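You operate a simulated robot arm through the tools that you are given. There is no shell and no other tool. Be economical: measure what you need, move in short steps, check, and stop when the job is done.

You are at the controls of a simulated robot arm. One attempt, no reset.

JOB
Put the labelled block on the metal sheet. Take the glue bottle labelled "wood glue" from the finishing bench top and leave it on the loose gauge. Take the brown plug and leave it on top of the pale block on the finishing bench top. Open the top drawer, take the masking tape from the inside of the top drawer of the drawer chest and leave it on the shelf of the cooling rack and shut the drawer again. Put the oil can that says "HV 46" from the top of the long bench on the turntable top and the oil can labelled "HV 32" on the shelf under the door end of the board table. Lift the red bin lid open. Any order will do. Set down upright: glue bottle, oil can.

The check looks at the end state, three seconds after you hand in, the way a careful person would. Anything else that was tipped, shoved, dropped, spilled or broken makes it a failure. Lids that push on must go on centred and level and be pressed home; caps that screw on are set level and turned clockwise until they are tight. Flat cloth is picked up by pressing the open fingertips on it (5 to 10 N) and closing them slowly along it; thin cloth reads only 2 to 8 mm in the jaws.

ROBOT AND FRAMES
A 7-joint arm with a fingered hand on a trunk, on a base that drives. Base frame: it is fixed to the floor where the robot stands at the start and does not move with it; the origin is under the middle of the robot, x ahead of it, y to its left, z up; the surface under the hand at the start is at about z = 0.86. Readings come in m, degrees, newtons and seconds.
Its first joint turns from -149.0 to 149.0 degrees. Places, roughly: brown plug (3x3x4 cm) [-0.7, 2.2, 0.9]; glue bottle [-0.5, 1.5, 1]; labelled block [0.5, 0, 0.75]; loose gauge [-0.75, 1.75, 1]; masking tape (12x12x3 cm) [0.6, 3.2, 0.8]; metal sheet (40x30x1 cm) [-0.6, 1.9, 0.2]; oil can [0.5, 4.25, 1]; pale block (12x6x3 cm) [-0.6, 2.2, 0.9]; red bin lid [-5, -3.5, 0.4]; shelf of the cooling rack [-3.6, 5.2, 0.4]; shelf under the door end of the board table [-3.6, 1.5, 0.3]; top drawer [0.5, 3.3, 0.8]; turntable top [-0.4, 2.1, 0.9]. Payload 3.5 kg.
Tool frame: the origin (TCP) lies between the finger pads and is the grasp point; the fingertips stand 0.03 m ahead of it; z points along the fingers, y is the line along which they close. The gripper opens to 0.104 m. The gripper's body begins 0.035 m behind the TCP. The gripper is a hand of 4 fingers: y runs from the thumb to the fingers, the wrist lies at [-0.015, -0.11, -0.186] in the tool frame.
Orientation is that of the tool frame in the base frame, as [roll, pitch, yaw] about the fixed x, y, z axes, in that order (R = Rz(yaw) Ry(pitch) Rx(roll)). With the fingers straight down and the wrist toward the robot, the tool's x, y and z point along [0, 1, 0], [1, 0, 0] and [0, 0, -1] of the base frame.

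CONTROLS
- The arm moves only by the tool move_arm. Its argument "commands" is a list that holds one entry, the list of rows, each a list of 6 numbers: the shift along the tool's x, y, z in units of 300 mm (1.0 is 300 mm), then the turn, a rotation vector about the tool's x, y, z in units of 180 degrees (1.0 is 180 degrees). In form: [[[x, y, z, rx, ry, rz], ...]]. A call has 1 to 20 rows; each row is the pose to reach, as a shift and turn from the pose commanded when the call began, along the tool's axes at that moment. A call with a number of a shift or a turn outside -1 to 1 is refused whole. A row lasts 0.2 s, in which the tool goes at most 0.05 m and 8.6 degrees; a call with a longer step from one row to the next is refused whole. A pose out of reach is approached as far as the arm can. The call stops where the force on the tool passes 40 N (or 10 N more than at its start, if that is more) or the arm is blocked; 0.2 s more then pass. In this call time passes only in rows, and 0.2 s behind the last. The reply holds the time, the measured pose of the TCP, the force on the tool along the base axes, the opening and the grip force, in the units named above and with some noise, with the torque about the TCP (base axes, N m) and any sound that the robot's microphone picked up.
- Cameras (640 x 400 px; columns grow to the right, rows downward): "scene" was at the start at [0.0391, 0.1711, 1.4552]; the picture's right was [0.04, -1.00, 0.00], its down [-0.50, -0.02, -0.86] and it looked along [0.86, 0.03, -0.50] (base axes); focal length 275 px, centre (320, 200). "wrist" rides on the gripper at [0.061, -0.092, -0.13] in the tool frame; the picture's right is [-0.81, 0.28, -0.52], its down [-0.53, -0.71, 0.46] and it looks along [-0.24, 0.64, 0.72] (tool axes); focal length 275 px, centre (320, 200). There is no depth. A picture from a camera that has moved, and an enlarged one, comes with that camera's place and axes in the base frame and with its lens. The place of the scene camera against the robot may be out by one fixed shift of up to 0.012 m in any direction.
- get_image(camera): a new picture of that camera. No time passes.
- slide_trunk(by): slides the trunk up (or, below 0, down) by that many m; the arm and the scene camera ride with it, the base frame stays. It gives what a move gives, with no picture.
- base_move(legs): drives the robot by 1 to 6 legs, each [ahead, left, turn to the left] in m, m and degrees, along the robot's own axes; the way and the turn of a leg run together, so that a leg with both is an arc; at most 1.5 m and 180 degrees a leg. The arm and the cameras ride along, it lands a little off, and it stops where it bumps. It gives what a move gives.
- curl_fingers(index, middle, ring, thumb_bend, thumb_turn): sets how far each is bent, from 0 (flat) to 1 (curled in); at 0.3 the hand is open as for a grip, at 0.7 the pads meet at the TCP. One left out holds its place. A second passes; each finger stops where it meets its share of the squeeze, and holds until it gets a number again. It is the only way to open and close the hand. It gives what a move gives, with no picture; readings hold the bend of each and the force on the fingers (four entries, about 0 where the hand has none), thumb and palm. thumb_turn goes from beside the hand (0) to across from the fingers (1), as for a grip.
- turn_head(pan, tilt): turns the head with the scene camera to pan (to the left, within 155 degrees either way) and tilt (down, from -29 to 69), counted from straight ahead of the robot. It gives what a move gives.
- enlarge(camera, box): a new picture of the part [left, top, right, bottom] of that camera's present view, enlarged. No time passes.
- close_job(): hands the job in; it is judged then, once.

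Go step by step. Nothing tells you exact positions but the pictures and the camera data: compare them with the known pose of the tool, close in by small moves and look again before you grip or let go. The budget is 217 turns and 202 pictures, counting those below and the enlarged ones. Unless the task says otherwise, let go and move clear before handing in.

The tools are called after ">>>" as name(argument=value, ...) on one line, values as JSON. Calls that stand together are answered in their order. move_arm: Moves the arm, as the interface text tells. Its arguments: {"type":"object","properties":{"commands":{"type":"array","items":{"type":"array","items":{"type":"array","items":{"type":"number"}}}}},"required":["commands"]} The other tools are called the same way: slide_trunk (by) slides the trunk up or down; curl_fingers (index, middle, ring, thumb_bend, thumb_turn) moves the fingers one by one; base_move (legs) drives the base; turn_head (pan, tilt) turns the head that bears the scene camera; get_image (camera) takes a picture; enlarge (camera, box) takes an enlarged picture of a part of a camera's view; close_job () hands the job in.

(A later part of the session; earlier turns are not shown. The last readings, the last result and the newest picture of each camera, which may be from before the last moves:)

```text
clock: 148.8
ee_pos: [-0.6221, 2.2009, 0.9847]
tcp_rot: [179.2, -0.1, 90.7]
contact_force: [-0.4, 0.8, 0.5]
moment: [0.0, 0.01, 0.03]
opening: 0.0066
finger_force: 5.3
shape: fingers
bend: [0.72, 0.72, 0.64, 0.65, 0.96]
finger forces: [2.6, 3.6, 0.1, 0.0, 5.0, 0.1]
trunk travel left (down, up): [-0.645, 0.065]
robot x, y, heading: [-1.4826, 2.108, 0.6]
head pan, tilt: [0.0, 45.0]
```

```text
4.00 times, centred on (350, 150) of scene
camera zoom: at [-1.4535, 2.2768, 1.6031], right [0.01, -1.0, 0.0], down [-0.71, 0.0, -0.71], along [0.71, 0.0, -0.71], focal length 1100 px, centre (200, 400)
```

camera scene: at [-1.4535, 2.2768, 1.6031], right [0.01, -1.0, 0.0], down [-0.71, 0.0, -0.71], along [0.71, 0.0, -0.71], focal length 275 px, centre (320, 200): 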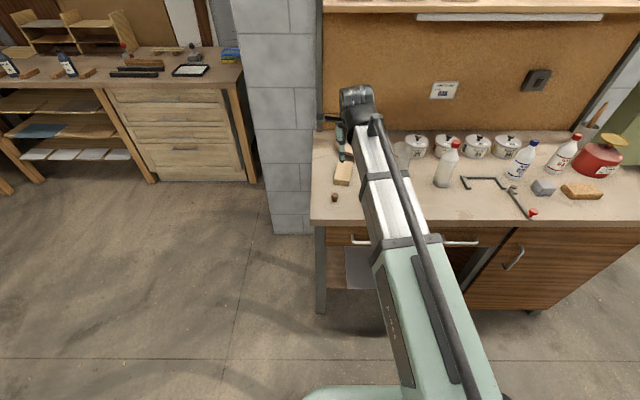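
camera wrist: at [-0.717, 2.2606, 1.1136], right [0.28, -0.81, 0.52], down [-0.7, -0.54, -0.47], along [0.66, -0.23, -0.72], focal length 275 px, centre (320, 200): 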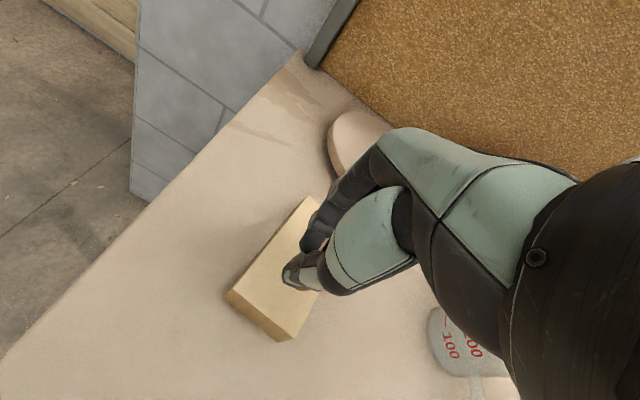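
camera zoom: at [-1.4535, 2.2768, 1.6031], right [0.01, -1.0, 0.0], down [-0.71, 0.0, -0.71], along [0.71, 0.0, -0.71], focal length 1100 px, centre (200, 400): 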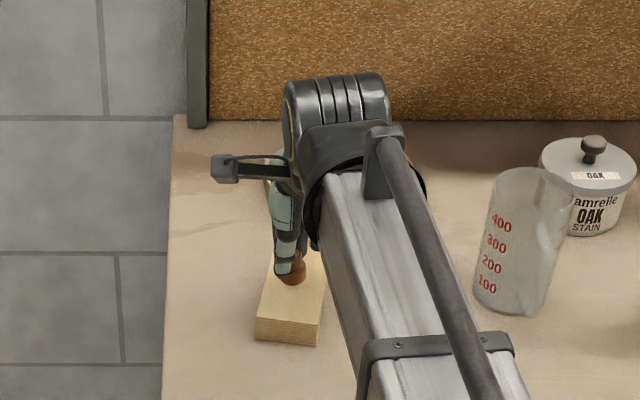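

Plug is above the block. I lower until contact.

>>> move_arm(commands=[[[0, 0, 0.05, 0, 0, 0], [0, 0, 0.07, 0, 0, 0], [0, 0, 0.08, 0, 0, 0], [0, 0, 0.09, 0, 0, 0]]])

>>> enlarge(camera="scene", box=[310, 100, 390, 200])

>>> get_image(camera="wrist")

```text
clock: 149.8
ee_pos: [-0.6199, 2.2007, 0.9592]
tcp_rot: [179.2, -0.2, 90.7]
contact_force: [0.3, 0.6, 1.7]
moment: [-0.01, 0.0, 0.0]
opening: 0.0062
finger_force: 6.3
shape: fingers
bend: [0.72, 0.72, 0.64, 0.65, 0.96]
finger forces: [3.2, 3.8, 0.0, 0.0, 5.0, 0.0]
trunk travel left (down, up): [-0.645, 0.065]
robot x, y, heading: [-1.4846, 2.1103, 0.6]
head pan, tilt: [0.0, 45.0]
```

```text
4.00 times, centred on (350, 150) of scene
camera zoom: at [-1.4539, 2.2767, 1.6032], right [0.01, -1.0, 0.0], down [-0.71, 0.0, -0.71], along [0.71, 0.0, -0.71], focal length 1100 px, centre (200, 400)
```

zoom: 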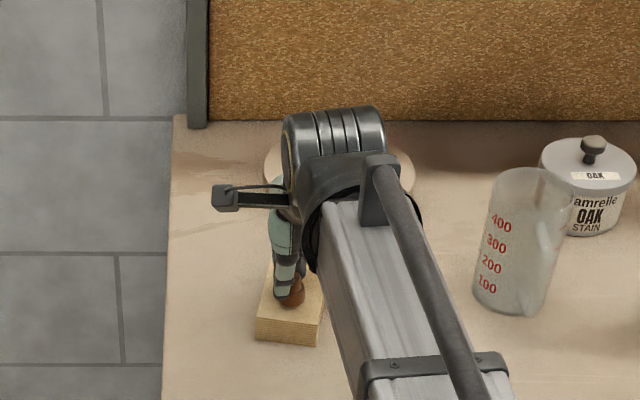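

```text
107 pictures are left
camera wrist: at [-0.7167, 2.2597, 1.0867], right [0.28, -0.81, 0.52], down [-0.7, -0.54, -0.47], along [0.66, -0.23, -0.72], focal length 275 px, centre (320, 200)
```

wrist: 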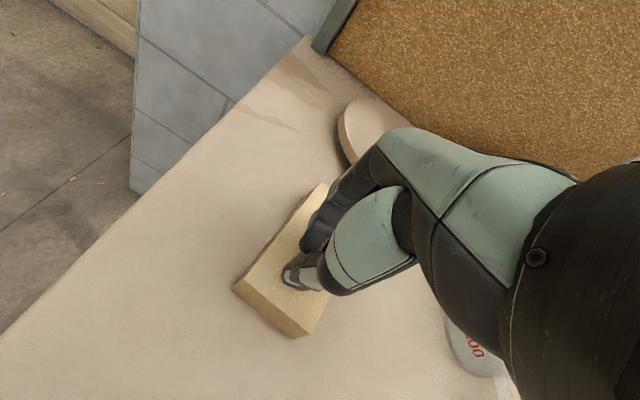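

Contact begins. I lower 1.5 mm more and open slowly.

>>> move_arm(commands=[[[0, 0, 0.005, 0, 0, 0]]])

>>> curl_fingers(index=0.69, middle=0.69, ring=0.6, thumb_bend=0.66)

>>> curl_fingers(index=0.62, middle=0.62, ring=0.55, thumb_bend=0.61)

>>> curl_fingers(index=0.45, middle=0.45, ring=0.45, thumb_bend=0.45)

>>> move_arm(commands=[[[0, 0, -0.1, 0, 0, 0], [0, 0, -0.2, 0, 0, 0], [0, 0, -0.35, 0, 0, 0], [0, 0, -0.5, 0, 0, 0]]])

>>> get_image(camera="wrist")

>>> get_image(camera="scene")

```text
clock: 150.2
ee_pos: [-0.6215, 2.2005, 0.9582]
tcp_rot: [179.2, -0.2, 90.8]
contact_force: [1.4, -0.5, 5.6]
moment: [0.03, 0.03, 0.02]
opening: 0.0064
finger_force: 7.6
shape: fingers
bend: [0.73, 0.72, 0.64, 0.65, 0.96]
finger forces: [5.1, 4.1, 0.0, 0.0, 5.5, 0.1]
trunk travel left (down, up): [-0.645, 0.065]
robot x, y, heading: [-1.4837, 2.1086, 0.4]
head pan, tilt: [0.0, 45.0]
```

```text
clock: 151.2
ee_pos: [-0.6218, 2.1996, 0.9575]
tcp_rot: [179.1, -0.1, 90.9]
contact_force: [0.8, -1.1, 9.4]
moment: [-0.02, -0.05, -0.01]
opening: 0.0099
finger_force: 6.7
shape: fingers
bend: [0.69, 0.71, 0.6, 0.65, 0.97]
finger forces: [0.1, 10.6, 0.0, 0.0, 2.7, 0.0]
trunk travel left (down, up): [-0.645, 0.065]
robot x, y, heading: [-1.483, 2.1074, 0.4]
head pan, tilt: [0.0, 45.0]
```

```text
clock: 152.2
ee_pos: [-0.6213, 2.2001, 0.956]
tcp_rot: [179.1, -0.1, 90.8]
contact_force: [-2.6, -0.4, 8.1]
moment: [-0.06, -0.02, -0.05]
opening: 0.0215
finger_force: 4.8
shape: fingers
bend: [0.62, 0.72, 0.55, 0.61, 0.97]
finger forces: [0.0, 8.1, 0.1, 0.0, 0.6, 0.0]
trunk travel left (down, up): [-0.645, 0.065]
robot x, y, heading: [-1.4815, 2.1077, 0.2]
head pan, tilt: [0.0, 45.0]
```

```text
clock: 153.2
ee_pos: [-0.6208, 2.1997, 0.9551]
tcp_rot: [179.2, -0.1, 90.7]
contact_force: [0.5, 0.5, 0.7]
moment: [-0.01, -0.02, 0.02]
opening: 0.0649
finger_force: 0.0
shape: fingers
bend: [0.45, 0.45, 0.45, 0.45, 0.97]
finger forces: [0.1, 0.0, 0.0, 0.0, 0.0, 0.0]
trunk travel left (down, up): [-0.645, 0.065]
robot x, y, heading: [-1.4831, 2.1087, 0.4]
head pan, tilt: [0.0, 45.0]
```

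```text
clock: 154.2
ee_pos: [-0.6226, 2.1995, 1.1075]
tcp_rot: [179.2, -0.1, 90.6]
contact_force: [0.4, -0.4, 0.3]
moment: [-0.01, 0.0, 0.01]
opening: 0.0645
finger_force: 0.0
shape: fingers
bend: [0.45, 0.45, 0.45, 0.45, 0.97]
finger forces: [0.0, 0.0, 0.0, 0.0, 0.0, 0.0]
trunk travel left (down, up): [-0.645, 0.065]
robot x, y, heading: [-1.4827, 2.1118, 0.3]
head pan, tilt: [0.0, 45.0]
```

```text
106 pictures are left
camera wrist: at [-0.719, 2.2584, 1.2356], right [0.28, -0.81, 0.52], down [-0.7, -0.54, -0.47], along [0.66, -0.23, -0.72], focal length 275 px, centre (320, 200)
```

wrist: 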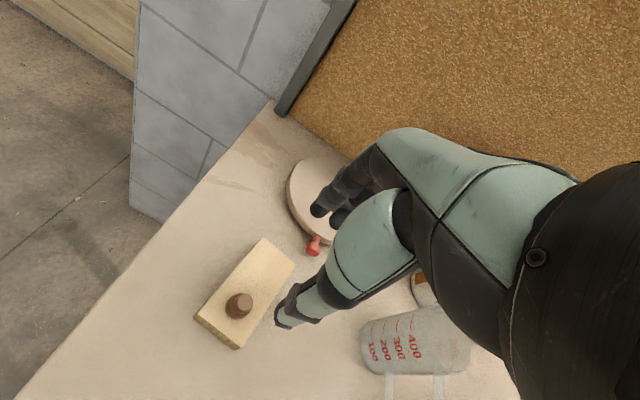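

```text
105 pictures are left
camera scene: at [-1.454, 2.2767, 1.6031], right [0.01, -1.0, 0.0], down [-0.71, 0.0, -0.71], along [0.71, 0.0, -0.71], focal length 275 px, centre (320, 200)
```

scene: 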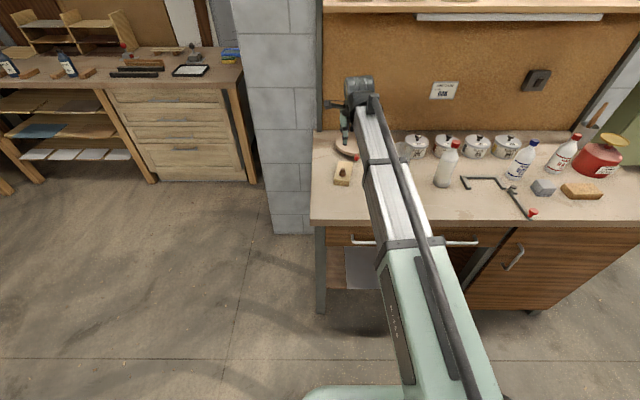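

The plug stands on the pale block. Next the drawer chest: I back off, drive left to y≈3.2 and look.

>>> base_move(legs=[[-0.12, 0, 0], [0, 1.1, 0], [0.6, 0, 0]])

>>> turn_head(pan=0, tilt=30)

>>> get_image(camera="scene")

>>> turn_head(pan=40, tilt=25)

>>> get_image(camera="scene")

```text
clock: 163.7
ee_pos: [-0.1461, 3.2927, 1.1057]
tcp_rot: [179.2, -0.2, 90.9]
contact_force: [-1.0, -0.5, -0.3]
moment: [-0.02, -0.01, 0.04]
opening: 0.0648
finger_force: 0.1
shape: fingers
bend: [0.45, 0.45, 0.45, 0.45, 0.97]
finger forces: [0.0, 0.0, 0.0, 0.0, 0.0, 0.0]
trunk travel left (down, up): [-0.645, 0.065]
robot x, y, heading: [-1.0025, 3.2039, 0.2]
head pan, tilt: [0.0, 45.0]
```

```text
clock: 164.5
ee_pos: [-0.1468, 3.2939, 1.1068]
tcp_rot: [179.2, -0.1, 90.9]
contact_force: [0.2, -0.8, -0.2]
moment: [0.01, -0.01, 0.0]
opening: 0.0647
finger_force: 0.0
shape: fingers
bend: [0.45, 0.45, 0.45, 0.45, 0.97]
finger forces: [0.1, 0.0, 0.1, 0.0, 0.1, 0.1]
trunk travel left (down, up): [-0.645, 0.065]
robot x, y, heading: [-1.0056, 3.203, 0.3]
head pan, tilt: [0.0, 30.0]
```

```text
104 pictures are left
camera scene: at [-0.9672, 3.3707, 1.6256], right [0.01, -1.0, 0.0], down [-0.5, 0.0, -0.87], along [0.87, 0.01, -0.5], focal length 275 px, centre (320, 200)
```

scene: 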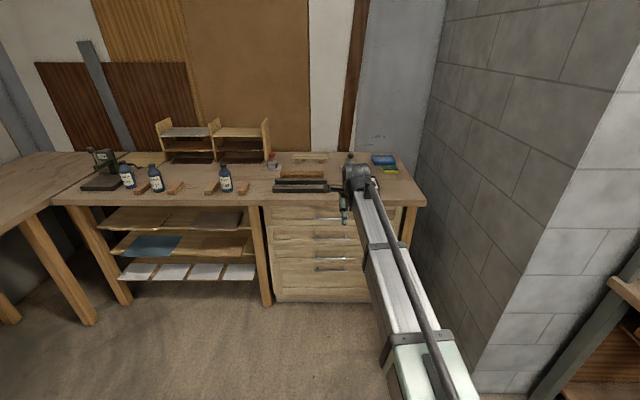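

```text
clock: 165.5
ee_pos: [-0.1455, 3.294, 1.1056]
tcp_rot: [179.2, -0.1, 90.7]
contact_force: [-0.4, 0.1, 0.2]
moment: [0.01, 0.01, 0.0]
opening: 0.0646
finger_force: 0.0
shape: fingers
bend: [0.45, 0.45, 0.45, 0.45, 0.97]
finger forces: [0.1, 0.0, 0.1, 0.0, 0.0, 0.1]
trunk travel left (down, up): [-0.645, 0.065]
robot x, y, heading: [-1.0053, 3.2024, 0.4]
head pan, tilt: [40.0, 25.0]
```

```text
103 pictures are left
camera scene: at [-0.9875, 3.4298, 1.6337], right [0.65, -0.76, 0.0], down [-0.32, -0.27, -0.91], along [0.69, 0.59, -0.42], focal length 275 px, centre (320, 200)
```

scene: 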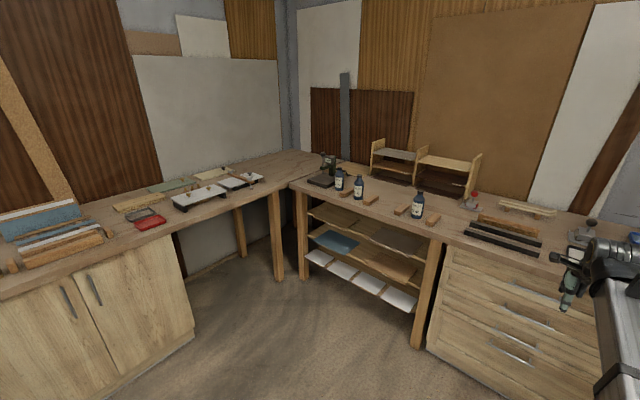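

>>> enlarge(camera="scene", box=[310, 150, 450, 240])

>>> turn_head(pan=5, tilt=35)

>>> enlarge(camera="scene", box=[240, 110, 440, 280])

```text
4.44 times, centred on (380, 195) of scene
camera zoom: at [-0.9875, 3.4298, 1.6337], right [0.65, -0.76, 0.0], down [-0.32, -0.27, -0.91], along [0.69, 0.59, -0.42], focal length 1222 px, centre (53, 222)
```

zoom: 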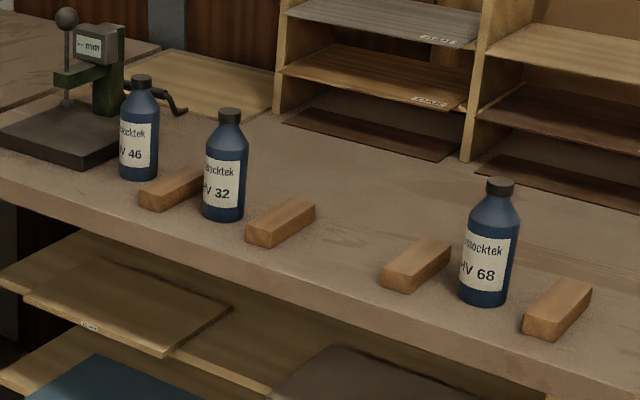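

```text
clock: 166.5
ee_pos: [-0.1459, 3.2934, 1.1061]
tcp_rot: [179.2, -0.2, 90.8]
contact_force: [0.6, 0.0, 0.1]
moment: [0.0, 0.0, -0.01]
opening: 0.0646
finger_force: 0.0
shape: fingers
bend: [0.45, 0.45, 0.45, 0.45, 0.97]
finger forces: [0.0, 0.0, 0.0, 0.0, 0.1, 0.0]
trunk travel left (down, up): [-0.645, 0.065]
robot x, y, heading: [-1.003, 3.2001, 0.4]
head pan, tilt: [5.0, 35.0]
```

```text
2.35 times, centred on (340, 195) of scene
camera zoom: at [-0.97, 3.3785, 1.6179], right [0.1, -1.0, 0.0], down [-0.57, -0.05, -0.82], along [0.82, 0.08, -0.57], focal length 647 px, centre (273, 212)
```

zoom: 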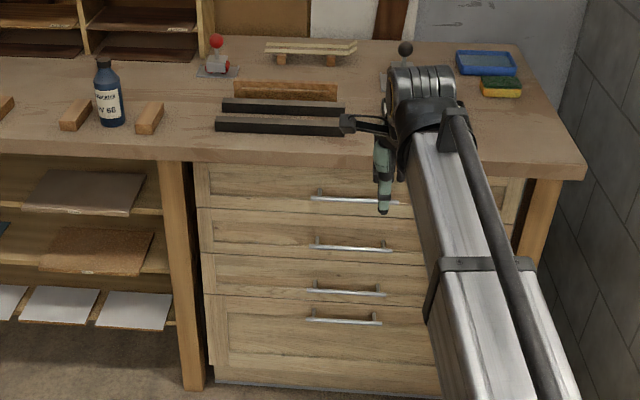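

Top drawer handle is at roughly (0.25, 3.31, 0.82); cans read HV 46, HV 32, HV 68. I pitch the hand forward to horizontal here in free space for handle gripping.

>>> move_arm(commands=[[[0, 0, 0.05, -0.045, 0, 0], [0, 0, 0.1, -0.09, 0, 0], [0, 0, 0.15, -0.135, 0, 0], [0, 0, 0.2, -0.18, 0, 0], [0, 0, 0.25, -0.225, 0, 0], [0, 0, 0.3, -0.27, 0, 0], [0, 0, 0.35, -0.315, 0, 0], [0, 0, 0.4, -0.36, 0, 0], [0, 0, 0.45, -0.405, 0, 0], [0, 0, 0.5, -0.45, 0, 0], [0, 0, 0.5, -0.48, 0, 0]]])

>>> get_image(camera="wrist")

>>> get_image(camera="scene")

```text
clock: 168.9
ee_pos: [-0.1501, 3.32, 0.9529]
tcp_rot: [93.9, -2.9, 86.2]
contact_force: [-1.1, 0.4, 0.2]
moment: [0.0, 0.0, 0.02]
opening: 0.0648
finger_force: 0.1
shape: fingers
bend: [0.45, 0.45, 0.45, 0.45, 0.98]
finger forces: [0.0, 0.0, 0.0, 0.0, 0.1, 0.0]
out of reach, approached as far as the arm can: row 6, 7, 8, 9, 10, 11
trunk travel left (down, up): [-0.645, 0.065]
robot x, y, heading: [-1.006, 3.2028, 0.4]
head pan, tilt: [5.0, 35.0]
```

```text
100 pictures are left
camera wrist: at [-0.283, 3.3938, 0.873], right [-0.55, -0.79, 0.27], down [0.37, -0.52, -0.77], along [0.75, -0.32, 0.58], focal length 275 px, centre (320, 200)
```

wrist: 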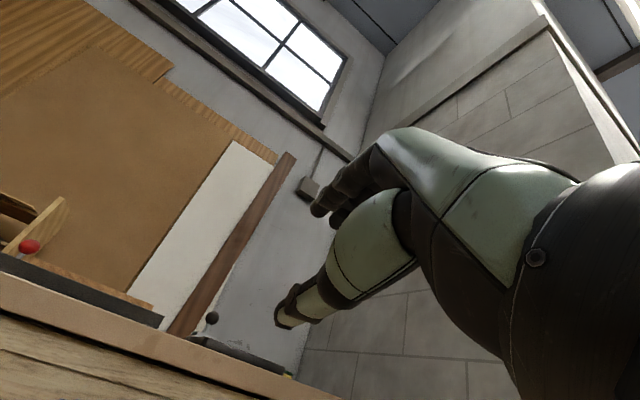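

```text
99 pictures are left
camera scene: at [-0.9698, 3.378, 1.618], right [0.09, -1.0, 0.0], down [-0.57, -0.05, -0.82], along [0.82, 0.08, -0.57], focal length 275 px, centre (320, 200)
```

scene: 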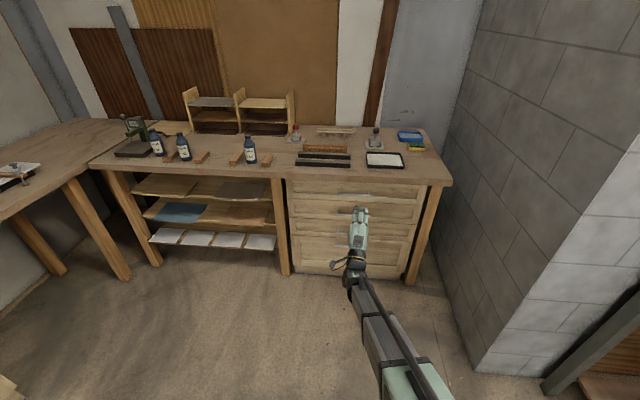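

The hand is horizontal (fingers forward). I enlarge the chest front to locate the top handle precisely.

>>> enlarge(camera="scene", box=[270, 150, 460, 290])

>>> slide_trunk(by=-0.4)

>>> enlarge(camera="scene", box=[240, 40, 440, 220])

```text
2.86 times, centred on (365, 220) of scene
camera zoom: at [-0.9698, 3.378, 1.618], right [0.09, -1.0, 0.0], down [-0.57, -0.05, -0.82], along [0.82, 0.08, -0.57], focal length 785 px, centre (191, 143)
```

zoom: 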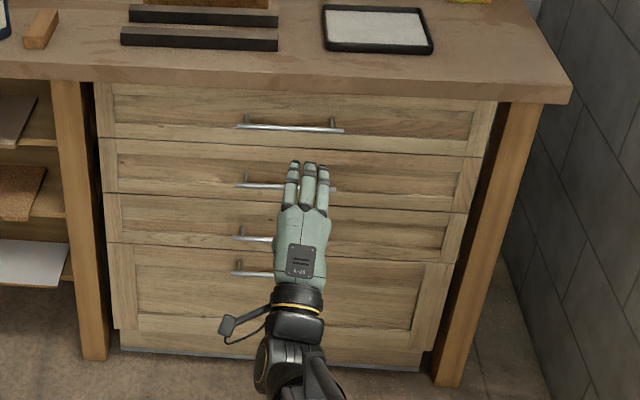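

```text
clock: 172.8
ee_pos: [-0.1505, 3.3206, 0.5537]
tcp_rot: [94.2, -3.0, 86.2]
contact_force: [0.7, 0.2, 0.3]
moment: [0.0, 0.01, -0.02]
opening: 0.065
finger_force: 0.2
shape: fingers
bend: [0.45, 0.45, 0.45, 0.45, 0.98]
finger forces: [0.0, 0.0, 0.1, 0.0, 0.0, 0.1]
trunk travel left (down, up): [-0.245, 0.465]
robot x, y, heading: [-1.0059, 3.2032, 0.3]
head pan, tilt: [5.0, 35.0]
```

```text
2.22 times, centred on (340, 130) of scene
camera zoom: at [-0.97, 3.3784, 1.2179], right [0.09, -1.0, 0.0], down [-0.57, -0.05, -0.82], along [0.82, 0.08, -0.57], focal length 611 px, centre (276, 356)
```

zoom: 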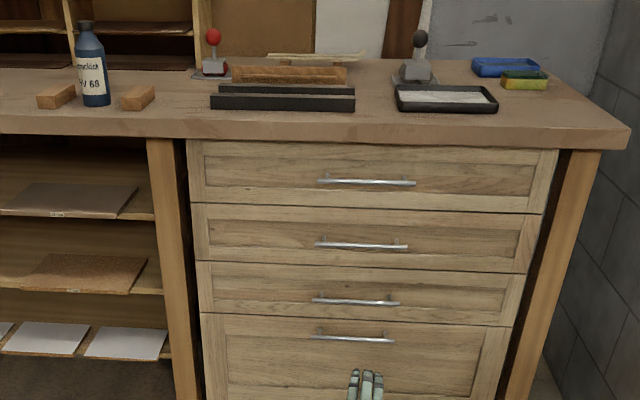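

The top bar is at (0.276, 3.310, 0.797), flush with the bench edge. I raise the trunk to bring the hand to that height and drive toward it, stopping short to check.

>>> slide_trunk(by=0.243)

>>> base_move(legs=[[0.34, -0.01, 0]])

>>> get_image(camera="wrist")

>>> get_image(camera="scene")

```text
clock: 175.3
ee_pos: [-0.1501, 3.3216, 0.7959]
tcp_rot: [94.1, -3.0, 86.3]
contact_force: [-0.7, -0.6, 0.5]
moment: [-0.03, 0.0, 0.01]
opening: 0.0652
finger_force: 0.2
shape: fingers
bend: [0.45, 0.45, 0.45, 0.45, 0.98]
finger forces: [0.1, 0.1, 0.1, 0.1, 0.0, 0.0]
trunk travel left (down, up): [-0.488, 0.222]
robot x, y, heading: [-1.0022, 3.2052, 0.2]
head pan, tilt: [5.0, 35.0]
```

```text
clock: 177.5
ee_pos: [0.1911, 3.3138, 0.796]
tcp_rot: [94.1, -3.0, 86.1]
contact_force: [0.5, 0.7, -0.4]
moment: [0.0, -0.01, 0.01]
opening: 0.065
finger_force: 0.1
shape: fingers
bend: [0.45, 0.45, 0.45, 0.45, 0.98]
finger forces: [0.0, 0.0, 0.1, 0.0, 0.0, 0.0]
trunk travel left (down, up): [-0.488, 0.222]
robot x, y, heading: [-0.6671, 3.196, 0.7]
head pan, tilt: [5.0, 35.0]
```

```text
96 pictures are left
camera wrist: at [0.0574, 3.3871, 0.7165], right [-0.55, -0.79, 0.27], down [0.37, -0.52, -0.77], along [0.75, -0.32, 0.58], focal length 275 px, centre (320, 200)
```

wrist: 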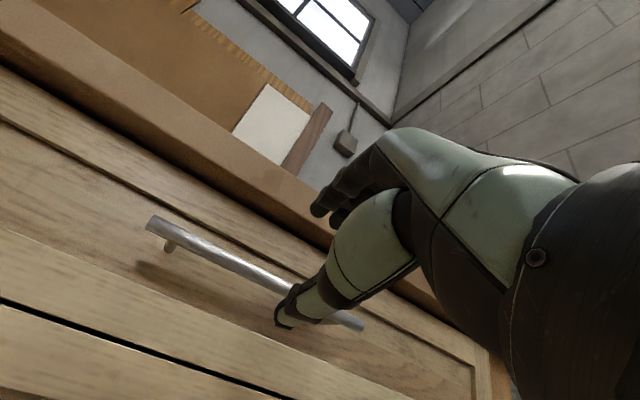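

```text
95 pictures are left
camera scene: at [-0.6295, 3.371, 1.4609], right [0.1, -1.0, 0.0], down [-0.57, -0.05, -0.82], along [0.82, 0.08, -0.57], focal length 275 px, centre (320, 200)
```

scene: 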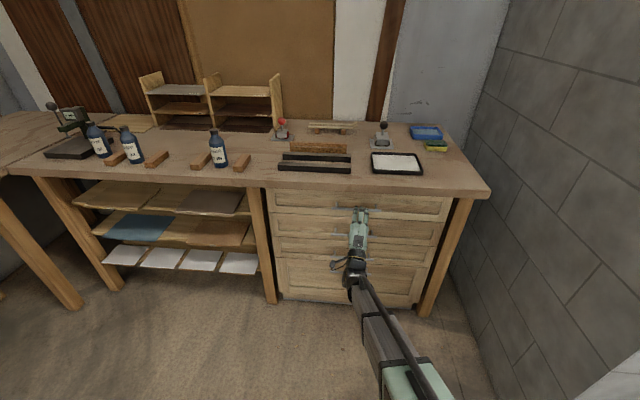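

The bar is centred between fingers and thumb. I drive the last 7.5 cm.

>>> base_move(legs=[[0.075, 0, 0]])

>>> get_image(camera="wrist")

```text
clock: 178.6
ee_pos: [0.2656, 3.3134, 0.7973]
tcp_rot: [94.1, -2.9, 86.1]
contact_force: [1.2, -0.3, -0.1]
moment: [0.02, 0.0, 0.0]
opening: 0.0649
finger_force: 0.0
shape: fingers
bend: [0.45, 0.45, 0.45, 0.45, 0.98]
finger forces: [0.1, 0.0, 0.0, 0.0, 0.0, 0.1]
trunk travel left (down, up): [-0.488, 0.222]
robot x, y, heading: [-0.5879, 3.1983, 0.4]
head pan, tilt: [5.0, 35.0]
```

```text
94 pictures are left
camera wrist: at [0.1332, 3.3868, 0.7164], right [-0.55, -0.79, 0.27], down [0.37, -0.52, -0.77], along [0.75, -0.32, 0.58], focal length 275 px, centre (320, 200)
```

wrist: 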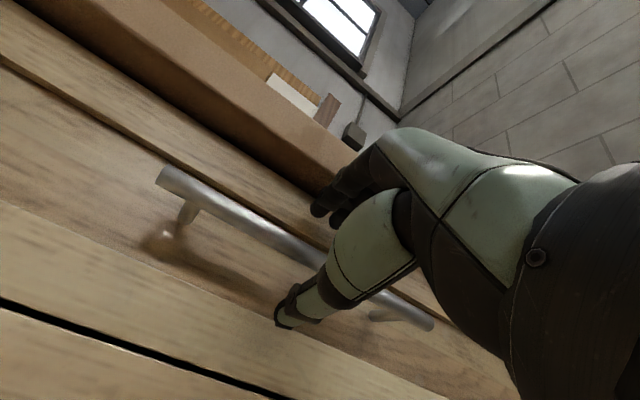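

Close on the bar.

>>> curl_fingers(index=0.7, middle=0.7, ring=0.7, thumb_bend=0.7)

>>> curl_fingers(index=0.8, middle=0.8, ring=0.8, thumb_bend=0.75)

>>> get_image(camera="wrist")

```text
clock: 179.6
ee_pos: [0.2659, 3.3133, 0.796]
tcp_rot: [94.2, -3.0, 86.2]
contact_force: [0.4, -1.8, -7.9]
moment: [-0.07, 0.05, -0.01]
opening: 0.0098
finger_force: 3.2
shape: fingers
bend: [0.7, 0.7, 0.7, 0.65, 0.98]
finger forces: [0.0, 0.0, 0.0, 0.0, 7.3, 0.0]
trunk travel left (down, up): [-0.488, 0.222]
robot x, y, heading: [-0.5853, 3.193, 0.3]
head pan, tilt: [5.0, 35.0]
```

```text
clock: 180.6
ee_pos: [0.2671, 3.3121, 0.7951]
tcp_rot: [94.2, -3.0, 86.2]
contact_force: [5.9, -3.1, 2.8]
moment: [-0.41, 0.0, 0.22]
opening: 0.0008
finger_force: 21.8
shape: fingers
bend: [0.78, 0.78, 0.76, 0.69, 0.97]
finger forces: [7.8, 7.8, 10.5, 0.0, 16.3, 0.1]
trunk travel left (down, up): [-0.488, 0.222]
robot x, y, heading: [-0.5904, 3.1929, 0.2]
head pan, tilt: [5.0, 35.0]
```

```text
93 pictures are left
camera wrist: at [0.1335, 3.3866, 0.7166], right [-0.55, -0.79, 0.27], down [0.37, -0.52, -0.77], along [0.75, -0.32, 0.58], focal length 275 px, centre (320, 200)
```

wrist: 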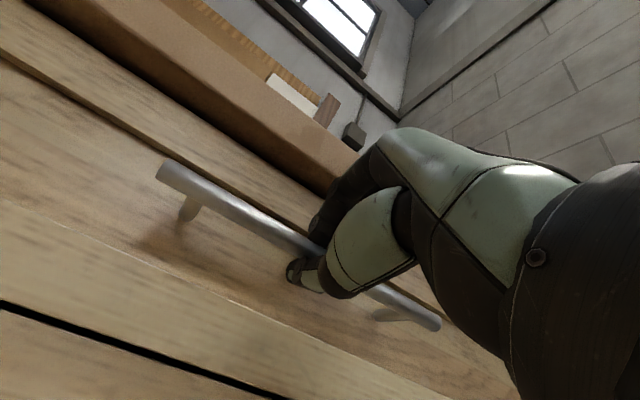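

Gripped firmly. I pull the drawer by driving back.

>>> base_move(legs=[[-0.15, 0, 0]])

>>> base_move(legs=[[-0.2, 0, 0]])

>>> get_image(camera="scene")

```text
clock: 181.9
ee_pos: [0.1153, 3.3108, 0.7963]
tcp_rot: [94.1, -3.0, 86.3]
contact_force: [-1.1, -4.9, 2.9]
moment: [-0.41, 0.0, 0.06]
opening: 0.0019
finger_force: 11.3
shape: fingers
bend: [0.79, 0.79, 0.79, 0.69, 0.97]
finger forces: [0.1, 4.2, 8.2, 0.0, 10.3, 0.0]
trunk travel left (down, up): [-0.488, 0.222]
robot x, y, heading: [-0.7381, 3.1945, 0.4]
head pan, tilt: [5.0, 35.0]
```

```text
clock: 183.5
ee_pos: [-0.0838, 3.3117, 0.7967]
tcp_rot: [94.1, -3.0, 86.2]
contact_force: [0.5, -1.4, -0.3]
moment: [-0.26, -0.02, 0.1]
opening: 0.0018
finger_force: 7.8
shape: fingers
bend: [0.79, 0.79, 0.79, 0.68, 0.97]
finger forces: [0.0, 2.2, 6.0, 0.0, 7.7, 0.1]
trunk travel left (down, up): [-0.488, 0.222]
robot x, y, heading: [-0.9397, 3.1912, 0.2]
head pan, tilt: [5.0, 35.0]
```

```text
92 pictures are left
camera scene: at [-0.9042, 3.3688, 1.4609], right [0.1, -1.0, 0.0], down [-0.57, -0.06, -0.82], along [0.82, 0.08, -0.57], focal length 275 px, centre (320, 200)
```

scene: 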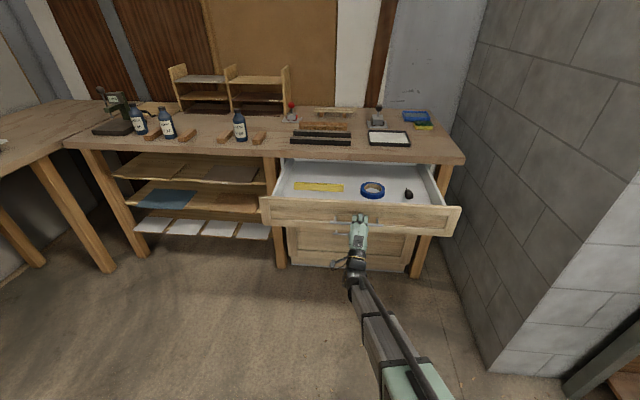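

Drawer open by 0.35 m; the blue tape ring is visible at about (0.19, 3.23). I pull a little further for clearance from the bench edge.

>>> base_move(legs=[[-0.07, 0, 0]])

>>> get_image(camera="scene")

```text
clock: 184.5
ee_pos: [-0.1538, 3.3111, 0.7957]
tcp_rot: [94.1, -3.0, 86.3]
contact_force: [-1.4, 1.2, -0.7]
moment: [-0.23, 0.07, 0.18]
opening: 0.0014
finger_force: 13.3
shape: fingers
bend: [0.79, 0.79, 0.79, 0.69, 0.97]
finger forces: [0.1, 2.4, 6.0, 0.0, 18.5, 0.0]
trunk travel left (down, up): [-0.488, 0.222]
robot x, y, heading: [-1.0139, 3.197, 0.3]
head pan, tilt: [5.0, 35.0]
```

```text
91 pictures are left
camera scene: at [-0.974, 3.3684, 1.4609], right [0.1, -1.0, 0.0], down [-0.57, -0.06, -0.82], along [0.82, 0.08, -0.57], focal length 275 px, centre (320, 200)
```

scene: 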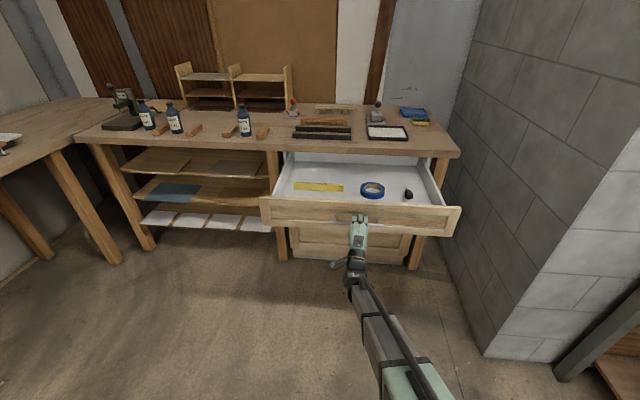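

Opened ~0.42 m. I release the handle and back off, then return the hand to pointing down, higher up.

>>> curl_fingers(index=0.4, middle=0.4, ring=0.4, thumb_bend=0.4)

>>> base_move(legs=[[-0.2, 0, 0]])

>>> move_arm(commands=[[[0, 0.1, 0, 0.045, 0, 0], [0, 0.2, 0, 0.09, 0, 0], [0, 0.3, 0, 0.135, 0, 0], [0, 0.4, -0.1, 0.18, 0, 0], [0, 0.5, -0.2, 0.225, 0, 0], [0, 0.6, -0.2, 0.27, 0, 0], [0, 0.7, -0.2, 0.315, 0, 0], [0, 0.8, -0.2, 0.36, 0, 0], [0, 0.9, -0.2, 0.405, 0, 0], [0, 0.95, -0.2, 0.45, 0, 0], [0, 0.95, -0.2, 0.475, 0, 0]]])

>>> get_image(camera="wrist")

>>> get_image(camera="scene")

```text
clock: 185.5
ee_pos: [-0.1539, 3.3112, 0.796]
tcp_rot: [94.1, -3.0, 86.4]
contact_force: [-0.8, -0.7, -0.4]
moment: [0.0, -0.01, -0.02]
opening: 0.0775
finger_force: 0.1
shape: fingers
bend: [0.4, 0.4, 0.4, 0.4, 0.97]
finger forces: [0.0, 0.0, 0.0, 0.1, 0.0, 0.1]
trunk travel left (down, up): [-0.488, 0.222]
robot x, y, heading: [-1.0101, 3.1969, 0.6]
head pan, tilt: [5.0, 35.0]
```

```text
clock: 187.1
ee_pos: [-0.3556, 3.3096, 0.7962]
tcp_rot: [94.1, -3.0, 86.4]
contact_force: [0.0, -0.2, -0.1]
moment: [0.01, 0.01, 0.0]
opening: 0.0776
finger_force: 0.0
shape: fingers
bend: [0.4, 0.4, 0.4, 0.4, 0.97]
finger forces: [0.0, 0.0, 0.1, 0.0, 0.0, 0.0]
trunk travel left (down, up): [-0.488, 0.222]
robot x, y, heading: [-1.2075, 3.1899, 0.6]
head pan, tilt: [5.0, 35.0]
```

```text
clock: 189.5
ee_pos: [-0.3958, 3.2966, 1.0833]
tcp_rot: [179.7, -2.9, 86.3]
contact_force: [0.3, -0.5, 0.0]
moment: [-0.03, -0.01, 0.0]
opening: 0.0781
finger_force: 0.0
shape: fingers
bend: [0.4, 0.4, 0.4, 0.4, 0.98]
finger forces: [0.1, 0.0, 0.0, 0.0, 0.0, 0.0]
trunk travel left (down, up): [-0.488, 0.222]
robot x, y, heading: [-1.2108, 3.1901, 0.4]
head pan, tilt: [5.0, 35.0]
```

```text
90 pictures are left
camera wrist: at [-0.4856, 3.3565, 1.2167], right [0.22, -0.85, 0.48], down [-0.74, -0.46, -0.49], along [0.63, -0.25, -0.73], focal length 275 px, centre (320, 200)
```

wrist: 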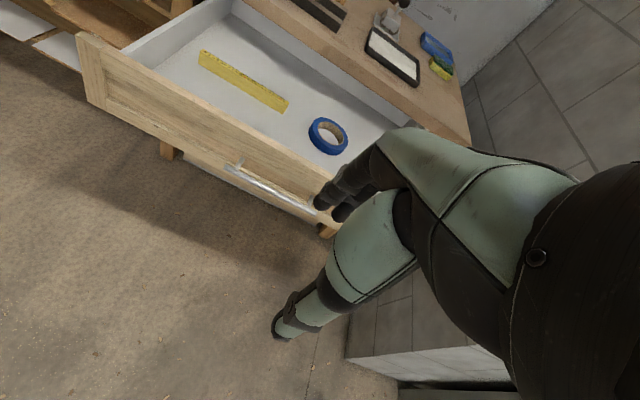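

```text
89 pictures are left
camera scene: at [-1.1756, 3.3665, 1.4609], right [0.1, -1.0, 0.0], down [-0.57, -0.06, -0.82], along [0.82, 0.08, -0.57], focal length 275 px, centre (320, 200)
```

scene: 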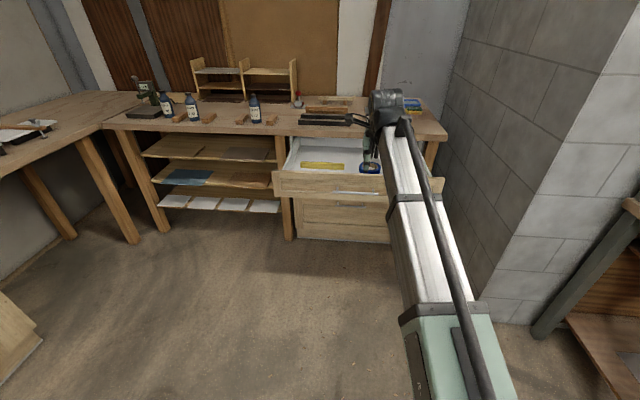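

The tape ring lies at about (0.105, 3.236), z≈0.78. I'll grip its wall (thumb inside the hole, fingers outside) on the far-left side with the tool yawed; first drive forward above it.

>>> base_move(legs=[[0.48, 0, 0]])

>>> move_arm(commands=[[[0, 0, 0, 0, 0, -0.045], [0, 0, 0, 0, 0, -0.09], [0, 0, 0, 0, 0, -0.135], [0, 0, 0, 0, 0, -0.18], [0, 0, 0, 0, 0, -0.225], [0, 0, 0, 0, 0, -0.245]]])

>>> get_image(camera="wrist")

>>> get_image(camera="scene")

```text
clock: 192.4
ee_pos: [0.0809, 3.299, 1.084]
tcp_rot: [179.6, -3.0, 86.3]
contact_force: [-0.7, 0.7, 0.4]
moment: [-0.02, 0.01, 0.02]
opening: 0.0779
finger_force: 0.1
shape: fingers
bend: [0.4, 0.4, 0.4, 0.4, 0.98]
finger forces: [0.0, 0.1, 0.0, 0.0, 0.1, 0.0]
trunk travel left (down, up): [-0.488, 0.222]
robot x, y, heading: [-0.7309, 3.1953, 0.6]
head pan, tilt: [5.0, 35.0]
```

```text
clock: 193.8
ee_pos: [0.0799, 3.2993, 1.0836]
tcp_rot: [177.6, -1.8, 130.5]
contact_force: [-0.1, -0.2, -0.1]
moment: [0.03, 0.02, 0.0]
opening: 0.0778
finger_force: 0.0
shape: fingers
bend: [0.4, 0.4, 0.4, 0.4, 0.98]
finger forces: [0.1, 0.0, 0.0, 0.1, 0.0, 0.0]
trunk travel left (down, up): [-0.488, 0.222]
robot x, y, heading: [-0.7327, 3.1914, 0.4]
head pan, tilt: [5.0, 35.0]
```

```text
88 pictures are left
camera wrist: at [-0.031, 3.2793, 1.2118], right [0.73, -0.47, 0.5], down [-0.19, -0.84, -0.5], along [0.66, 0.27, -0.7], focal length 275 px, centre (320, 200)
```

wrist: 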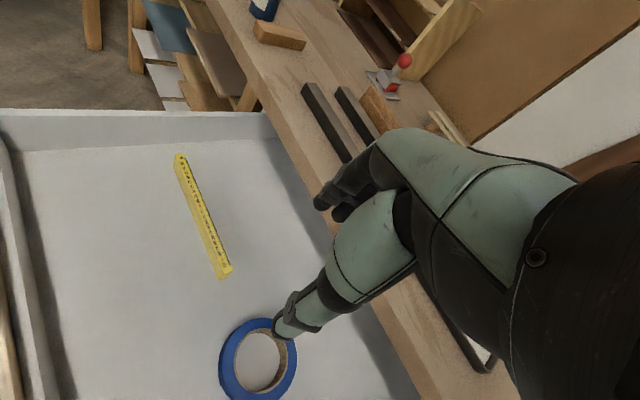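

```text
87 pictures are left
camera scene: at [-0.6987, 3.3701, 1.4609], right [0.09, -1.0, 0.0], down [-0.57, -0.05, -0.82], along [0.82, 0.08, -0.57], focal length 275 px, centre (320, 200)
```

scene: 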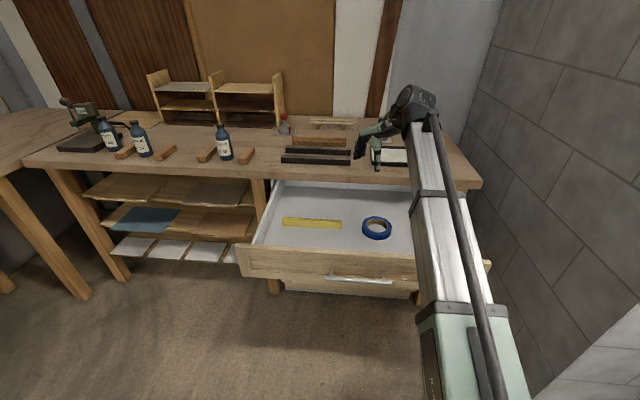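

Tape centre (0.122, 3.233), outer Ø≈0.115, hole Ø≈0.07, top z≈0.78. I level the tool and move above the far-left wall point (0.157, 3.263), halfway down.

>>> move_arm(commands=[[[-0.1, 0.035, 0, 0.0134, -0.01, 0], [-0.2, 0.07, 0.1, 0.0134, -0.01, 0], [-0.275, 0.095, 0.2, 0.0134, -0.01, 0], [-0.275, 0.095, 0.35, 0.0134, -0.01, 0], [-0.275, 0.095, 0.5, 0.0134, -0.01, 0]]])

>>> get_image(camera="wrist")

>>> enlarge(camera="scene", box=[300, 130, 440, 260])

```text
clock: 195.0
ee_pos: [0.1588, 3.2625, 0.9327]
tcp_rot: [-180.0, 0.0, 130.4]
contact_force: [-0.2, 0.3, -0.3]
moment: [0.01, 0.0, 0.01]
opening: 0.0775
finger_force: 0.0
shape: fingers
bend: [0.4, 0.4, 0.4, 0.4, 0.98]
finger forces: [0.0, 0.0, 0.1, 0.0, 0.1, 0.1]
trunk travel left (down, up): [-0.488, 0.222]
robot x, y, heading: [-0.7347, 3.1954, 0.6]
head pan, tilt: [5.0, 35.0]
```

```text
86 pictures are left
camera wrist: at [0.0473, 3.2489, 1.0631], right [0.73, -0.44, 0.52], down [-0.2, -0.87, -0.46], along [0.65, 0.23, -0.73], focal length 275 px, centre (320, 200)
```

wrist: 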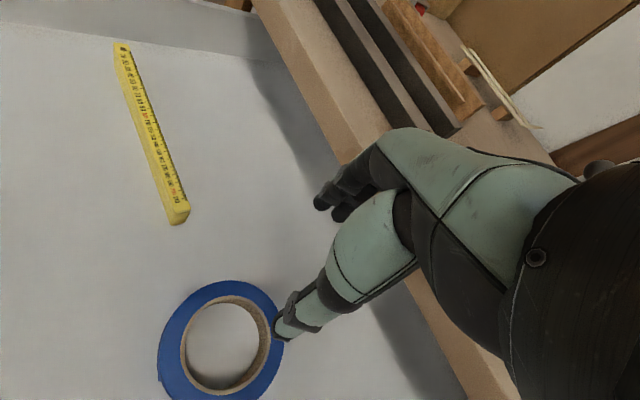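

```text
3.08 times, centred on (370, 195) of scene
camera zoom: at [-0.6987, 3.3702, 1.461], right [0.09, -1.0, 0.0], down [-0.57, -0.05, -0.82], along [0.82, 0.08, -0.57], focal length 846 px, centre (166, 215)
```

zoom: 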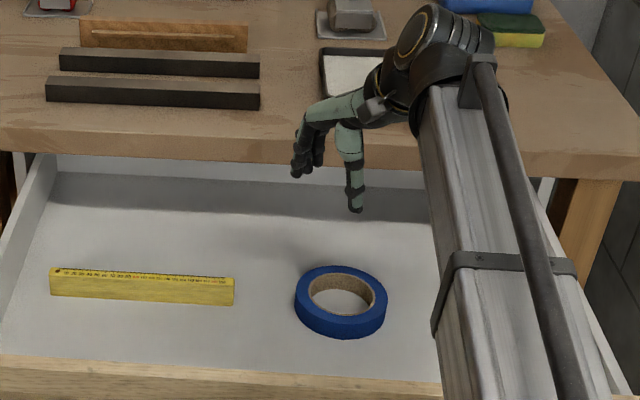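

Well aligned. I descend so the thumb enters the hole and fingers go outside the ring.

>>> move_arm(commands=[[[0, 0, 0.12, 0, 0, 0], [0, 0, 0.24, 0, 0, 0], [0, 0, 0.34, 0, 0, 0], [0, 0, 0.4, 0, 0, 0], [0, 0, 0.44, 0, 0, 0]]])

>>> get_image(camera="wrist")

>>> enlarge(camera="scene", box=[300, 130, 440, 260])

```text
clock: 196.2
ee_pos: [0.1571, 3.2633, 0.7996]
tcp_rot: [-180.0, -0.1, 130.3]
contact_force: [-0.4, -0.3, 0.0]
moment: [0.0, -0.05, -0.01]
opening: 0.0781
finger_force: 0.0
shape: fingers
bend: [0.4, 0.4, 0.4, 0.4, 0.98]
finger forces: [0.0, 0.0, 0.0, 0.0, 0.0, 0.0]
trunk travel left (down, up): [-0.488, 0.222]
robot x, y, heading: [-0.7319, 3.196, 0.5]
head pan, tilt: [5.0, 35.0]
```

```text
84 pictures are left
camera wrist: at [0.0472, 3.2492, 0.93], right [0.73, -0.44, 0.52], down [-0.2, -0.87, -0.46], along [0.65, 0.23, -0.73], focal length 275 px, centre (320, 200)
```

wrist: 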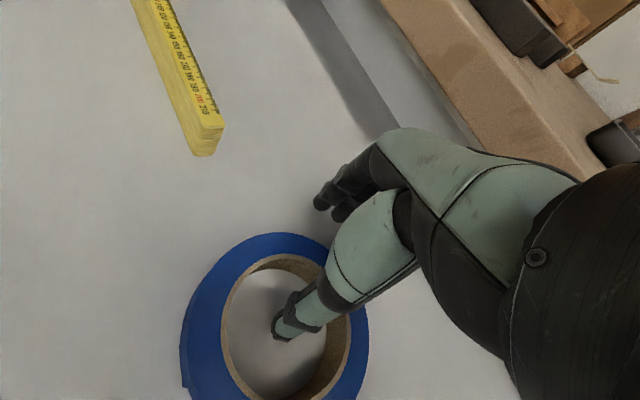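

```text
3.08 times, centred on (370, 195) of scene
camera zoom: at [-0.6988, 3.3701, 1.4609], right [0.09, -1.0, 0.0], down [-0.57, -0.05, -0.82], along [0.82, 0.08, -0.57], focal length 846 px, centre (166, 215)
```

zoom: 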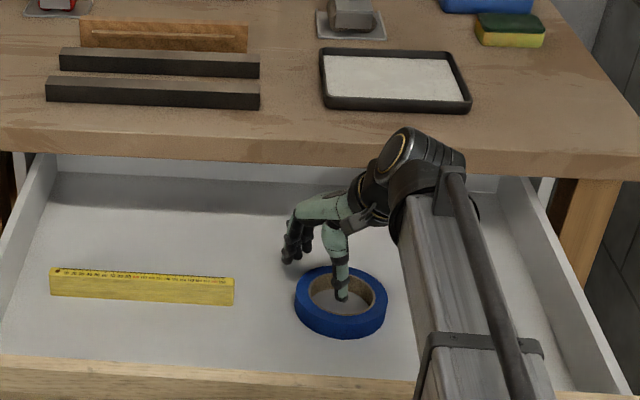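

Thumb is in the hole. A bit further down, feeling for the floor.

>>> move_arm(commands=[[[0, 0, 0.015, 0, 0, 0], [0, 0, 0.03, 0, 0, 0], [0, 0, 0.042, 0, 0, 0]]])

>>> curl_fingers(index=0.55, middle=0.55, ring=0.55, thumb_bend=0.53)

>>> get_image(camera="wrist")

```text
clock: 197.0
ee_pos: [0.1574, 3.2627, 0.7888]
tcp_rot: [-180.0, -0.2, 130.3]
contact_force: [0.0, -0.7, 1.0]
moment: [-0.02, 0.0, 0.0]
opening: 0.078
finger_force: 0.0
shape: fingers
bend: [0.4, 0.4, 0.4, 0.4, 0.98]
finger forces: [0.0, 0.0, 0.0, 0.0, 0.0, 0.1]
trunk travel left (down, up): [-0.488, 0.222]
robot x, y, heading: [-0.7367, 3.1971, 0.4]
head pan, tilt: [5.0, 35.0]
```

```text
clock: 198.0
ee_pos: [0.1575, 3.2615, 0.7884]
tcp_rot: [-179.9, -0.1, 130.3]
contact_force: [0.0, 0.1, -0.4]
moment: [0.03, 0.03, 0.01]
opening: 0.0421
finger_force: 0.1
shape: fingers
bend: [0.55, 0.55, 0.55, 0.53, 0.98]
finger forces: [0.1, 0.0, 0.0, 0.0, 0.0, 0.0]
trunk travel left (down, up): [-0.488, 0.222]
robot x, y, heading: [-0.7323, 3.1929, 0.5]
head pan, tilt: [5.0, 35.0]
```

```text
82 pictures are left
camera wrist: at [0.0471, 3.2493, 0.9179], right [0.73, -0.44, 0.52], down [-0.2, -0.87, -0.46], along [0.65, 0.23, -0.73], focal length 275 px, centre (320, 200)
```

wrist: 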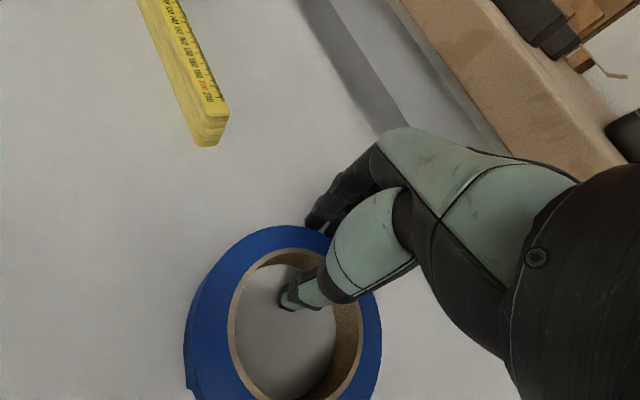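

>>> curl_fingers(index=0.64, middle=0.64, ring=0.64, thumb_bend=0.62)

>>> curl_fingers(index=0.74, middle=0.74, ring=0.74, thumb_bend=0.72)

>>> get_image(camera="wrist")

```text
clock: 199.0
ee_pos: [0.1578, 3.2633, 0.789]
tcp_rot: [180.0, -0.1, 130.2]
contact_force: [1.2, -0.5, -0.7]
moment: [0.01, -0.01, 0.01]
opening: 0.0189
finger_force: 0.2
shape: fingers
bend: [0.64, 0.64, 0.64, 0.62, 0.98]
finger forces: [0.0, 0.3, 0.1, 0.0, 0.0, 0.1]
trunk travel left (down, up): [-0.488, 0.222]
robot x, y, heading: [-0.7324, 3.1946, 0.4]
head pan, tilt: [5.0, 35.0]
```

```text
clock: 200.0
ee_pos: [0.1564, 3.2626, 0.7888]
tcp_rot: [180.0, -0.1, 130.4]
contact_force: [0.2, -0.3, 0.6]
moment: [-0.06, 0.16, 0.03]
opening: 0.0111
finger_force: 10.4
shape: fingers
bend: [0.73, 0.73, 0.74, 0.64, 0.96]
finger forces: [6.0, 3.8, 0.2, 0.1, 10.1, 0.0]
trunk travel left (down, up): [-0.488, 0.222]
robot x, y, heading: [-0.7347, 3.1967, 0.5]
head pan, tilt: [5.0, 35.0]
```

```text
81 pictures are left
camera wrist: at [0.0471, 3.2493, 0.9179], right [0.73, -0.44, 0.52], down [-0.2, -0.87, -0.46], along [0.65, 0.23, -0.73], focal length 275 px, centre (320, 200)
```

wrist: 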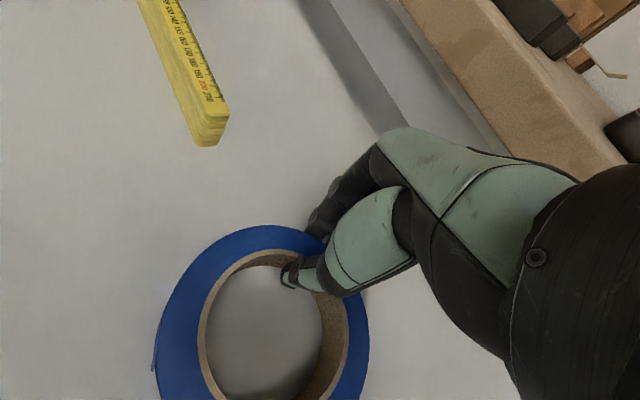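

Wall gripped; squeeze more and lift.

>>> curl_fingers(index=0.84, middle=0.84, ring=0.84, thumb_bend=0.82)

>>> move_arm(commands=[[[0, 0, -0.05, 0, 0, 0], [0, 0, -0.15, 0, 0, 0], [0, 0, -0.3, 0, 0, 0], [0, 0, -0.45, 0, 0, 0], [0, 0, -0.6, 0, 0, 0], [0, 0, -0.75, 0, 0, 0], [0, 0, -0.9, 0, 0, 0]]])

>>> get_image(camera="wrist")

>>> get_image(camera="scene")

```text
clock: 201.0
ee_pos: [0.1571, 3.2625, 0.7885]
tcp_rot: [-180.0, -0.1, 130.3]
contact_force: [-0.1, 0.6, -0.7]
moment: [-0.01, 0.03, 0.01]
opening: 0.0097
finger_force: 18.6
shape: fingers
bend: [0.76, 0.84, 0.84, 0.67, 0.94]
finger forces: [18.5, 0.0, 0.0, 0.0, 18.6, 0.0]
trunk travel left (down, up): [-0.488, 0.222]
robot x, y, heading: [-0.7344, 3.1959, 0.4]
head pan, tilt: [5.0, 35.0]
```

```text
clock: 202.6
ee_pos: [0.1584, 3.2621, 1.0591]
tcp_rot: [-179.9, -0.2, 130.3]
contact_force: [0.1, -0.5, -0.5]
moment: [0.02, -0.05, 0.03]
opening: 0.0097
finger_force: 19.5
shape: fingers
bend: [0.76, 0.84, 0.84, 0.67, 0.94]
finger forces: [19.0, 0.0, 0.0, 0.0, 19.2, 0.1]
trunk travel left (down, up): [-0.488, 0.222]
robot x, y, heading: [-0.7288, 3.1963, 0.3]
head pan, tilt: [5.0, 35.0]
```

```text
80 pictures are left
camera wrist: at [0.0478, 3.2496, 1.1894], right [0.73, -0.44, 0.52], down [-0.2, -0.87, -0.46], along [0.65, 0.23, -0.73], focal length 275 px, centre (320, 200)
```

wrist: 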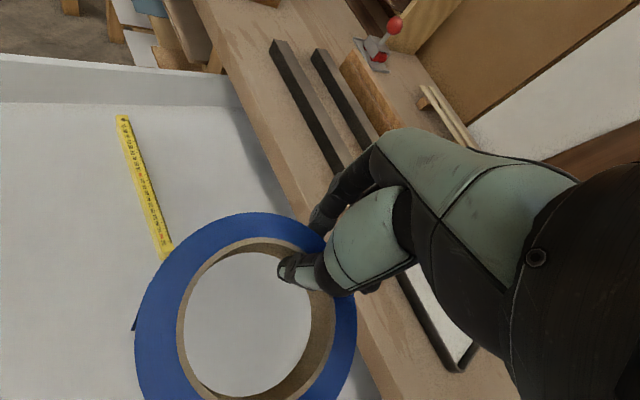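

```text
79 pictures are left
camera scene: at [-0.6987, 3.3701, 1.4609], right [0.09, -1.0, 0.0], down [-0.57, -0.05, -0.82], along [0.82, 0.08, -0.57], focal length 275 px, centre (320, 200)
```

scene: 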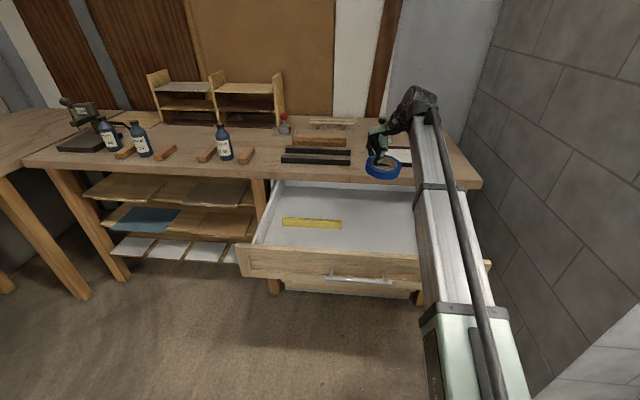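

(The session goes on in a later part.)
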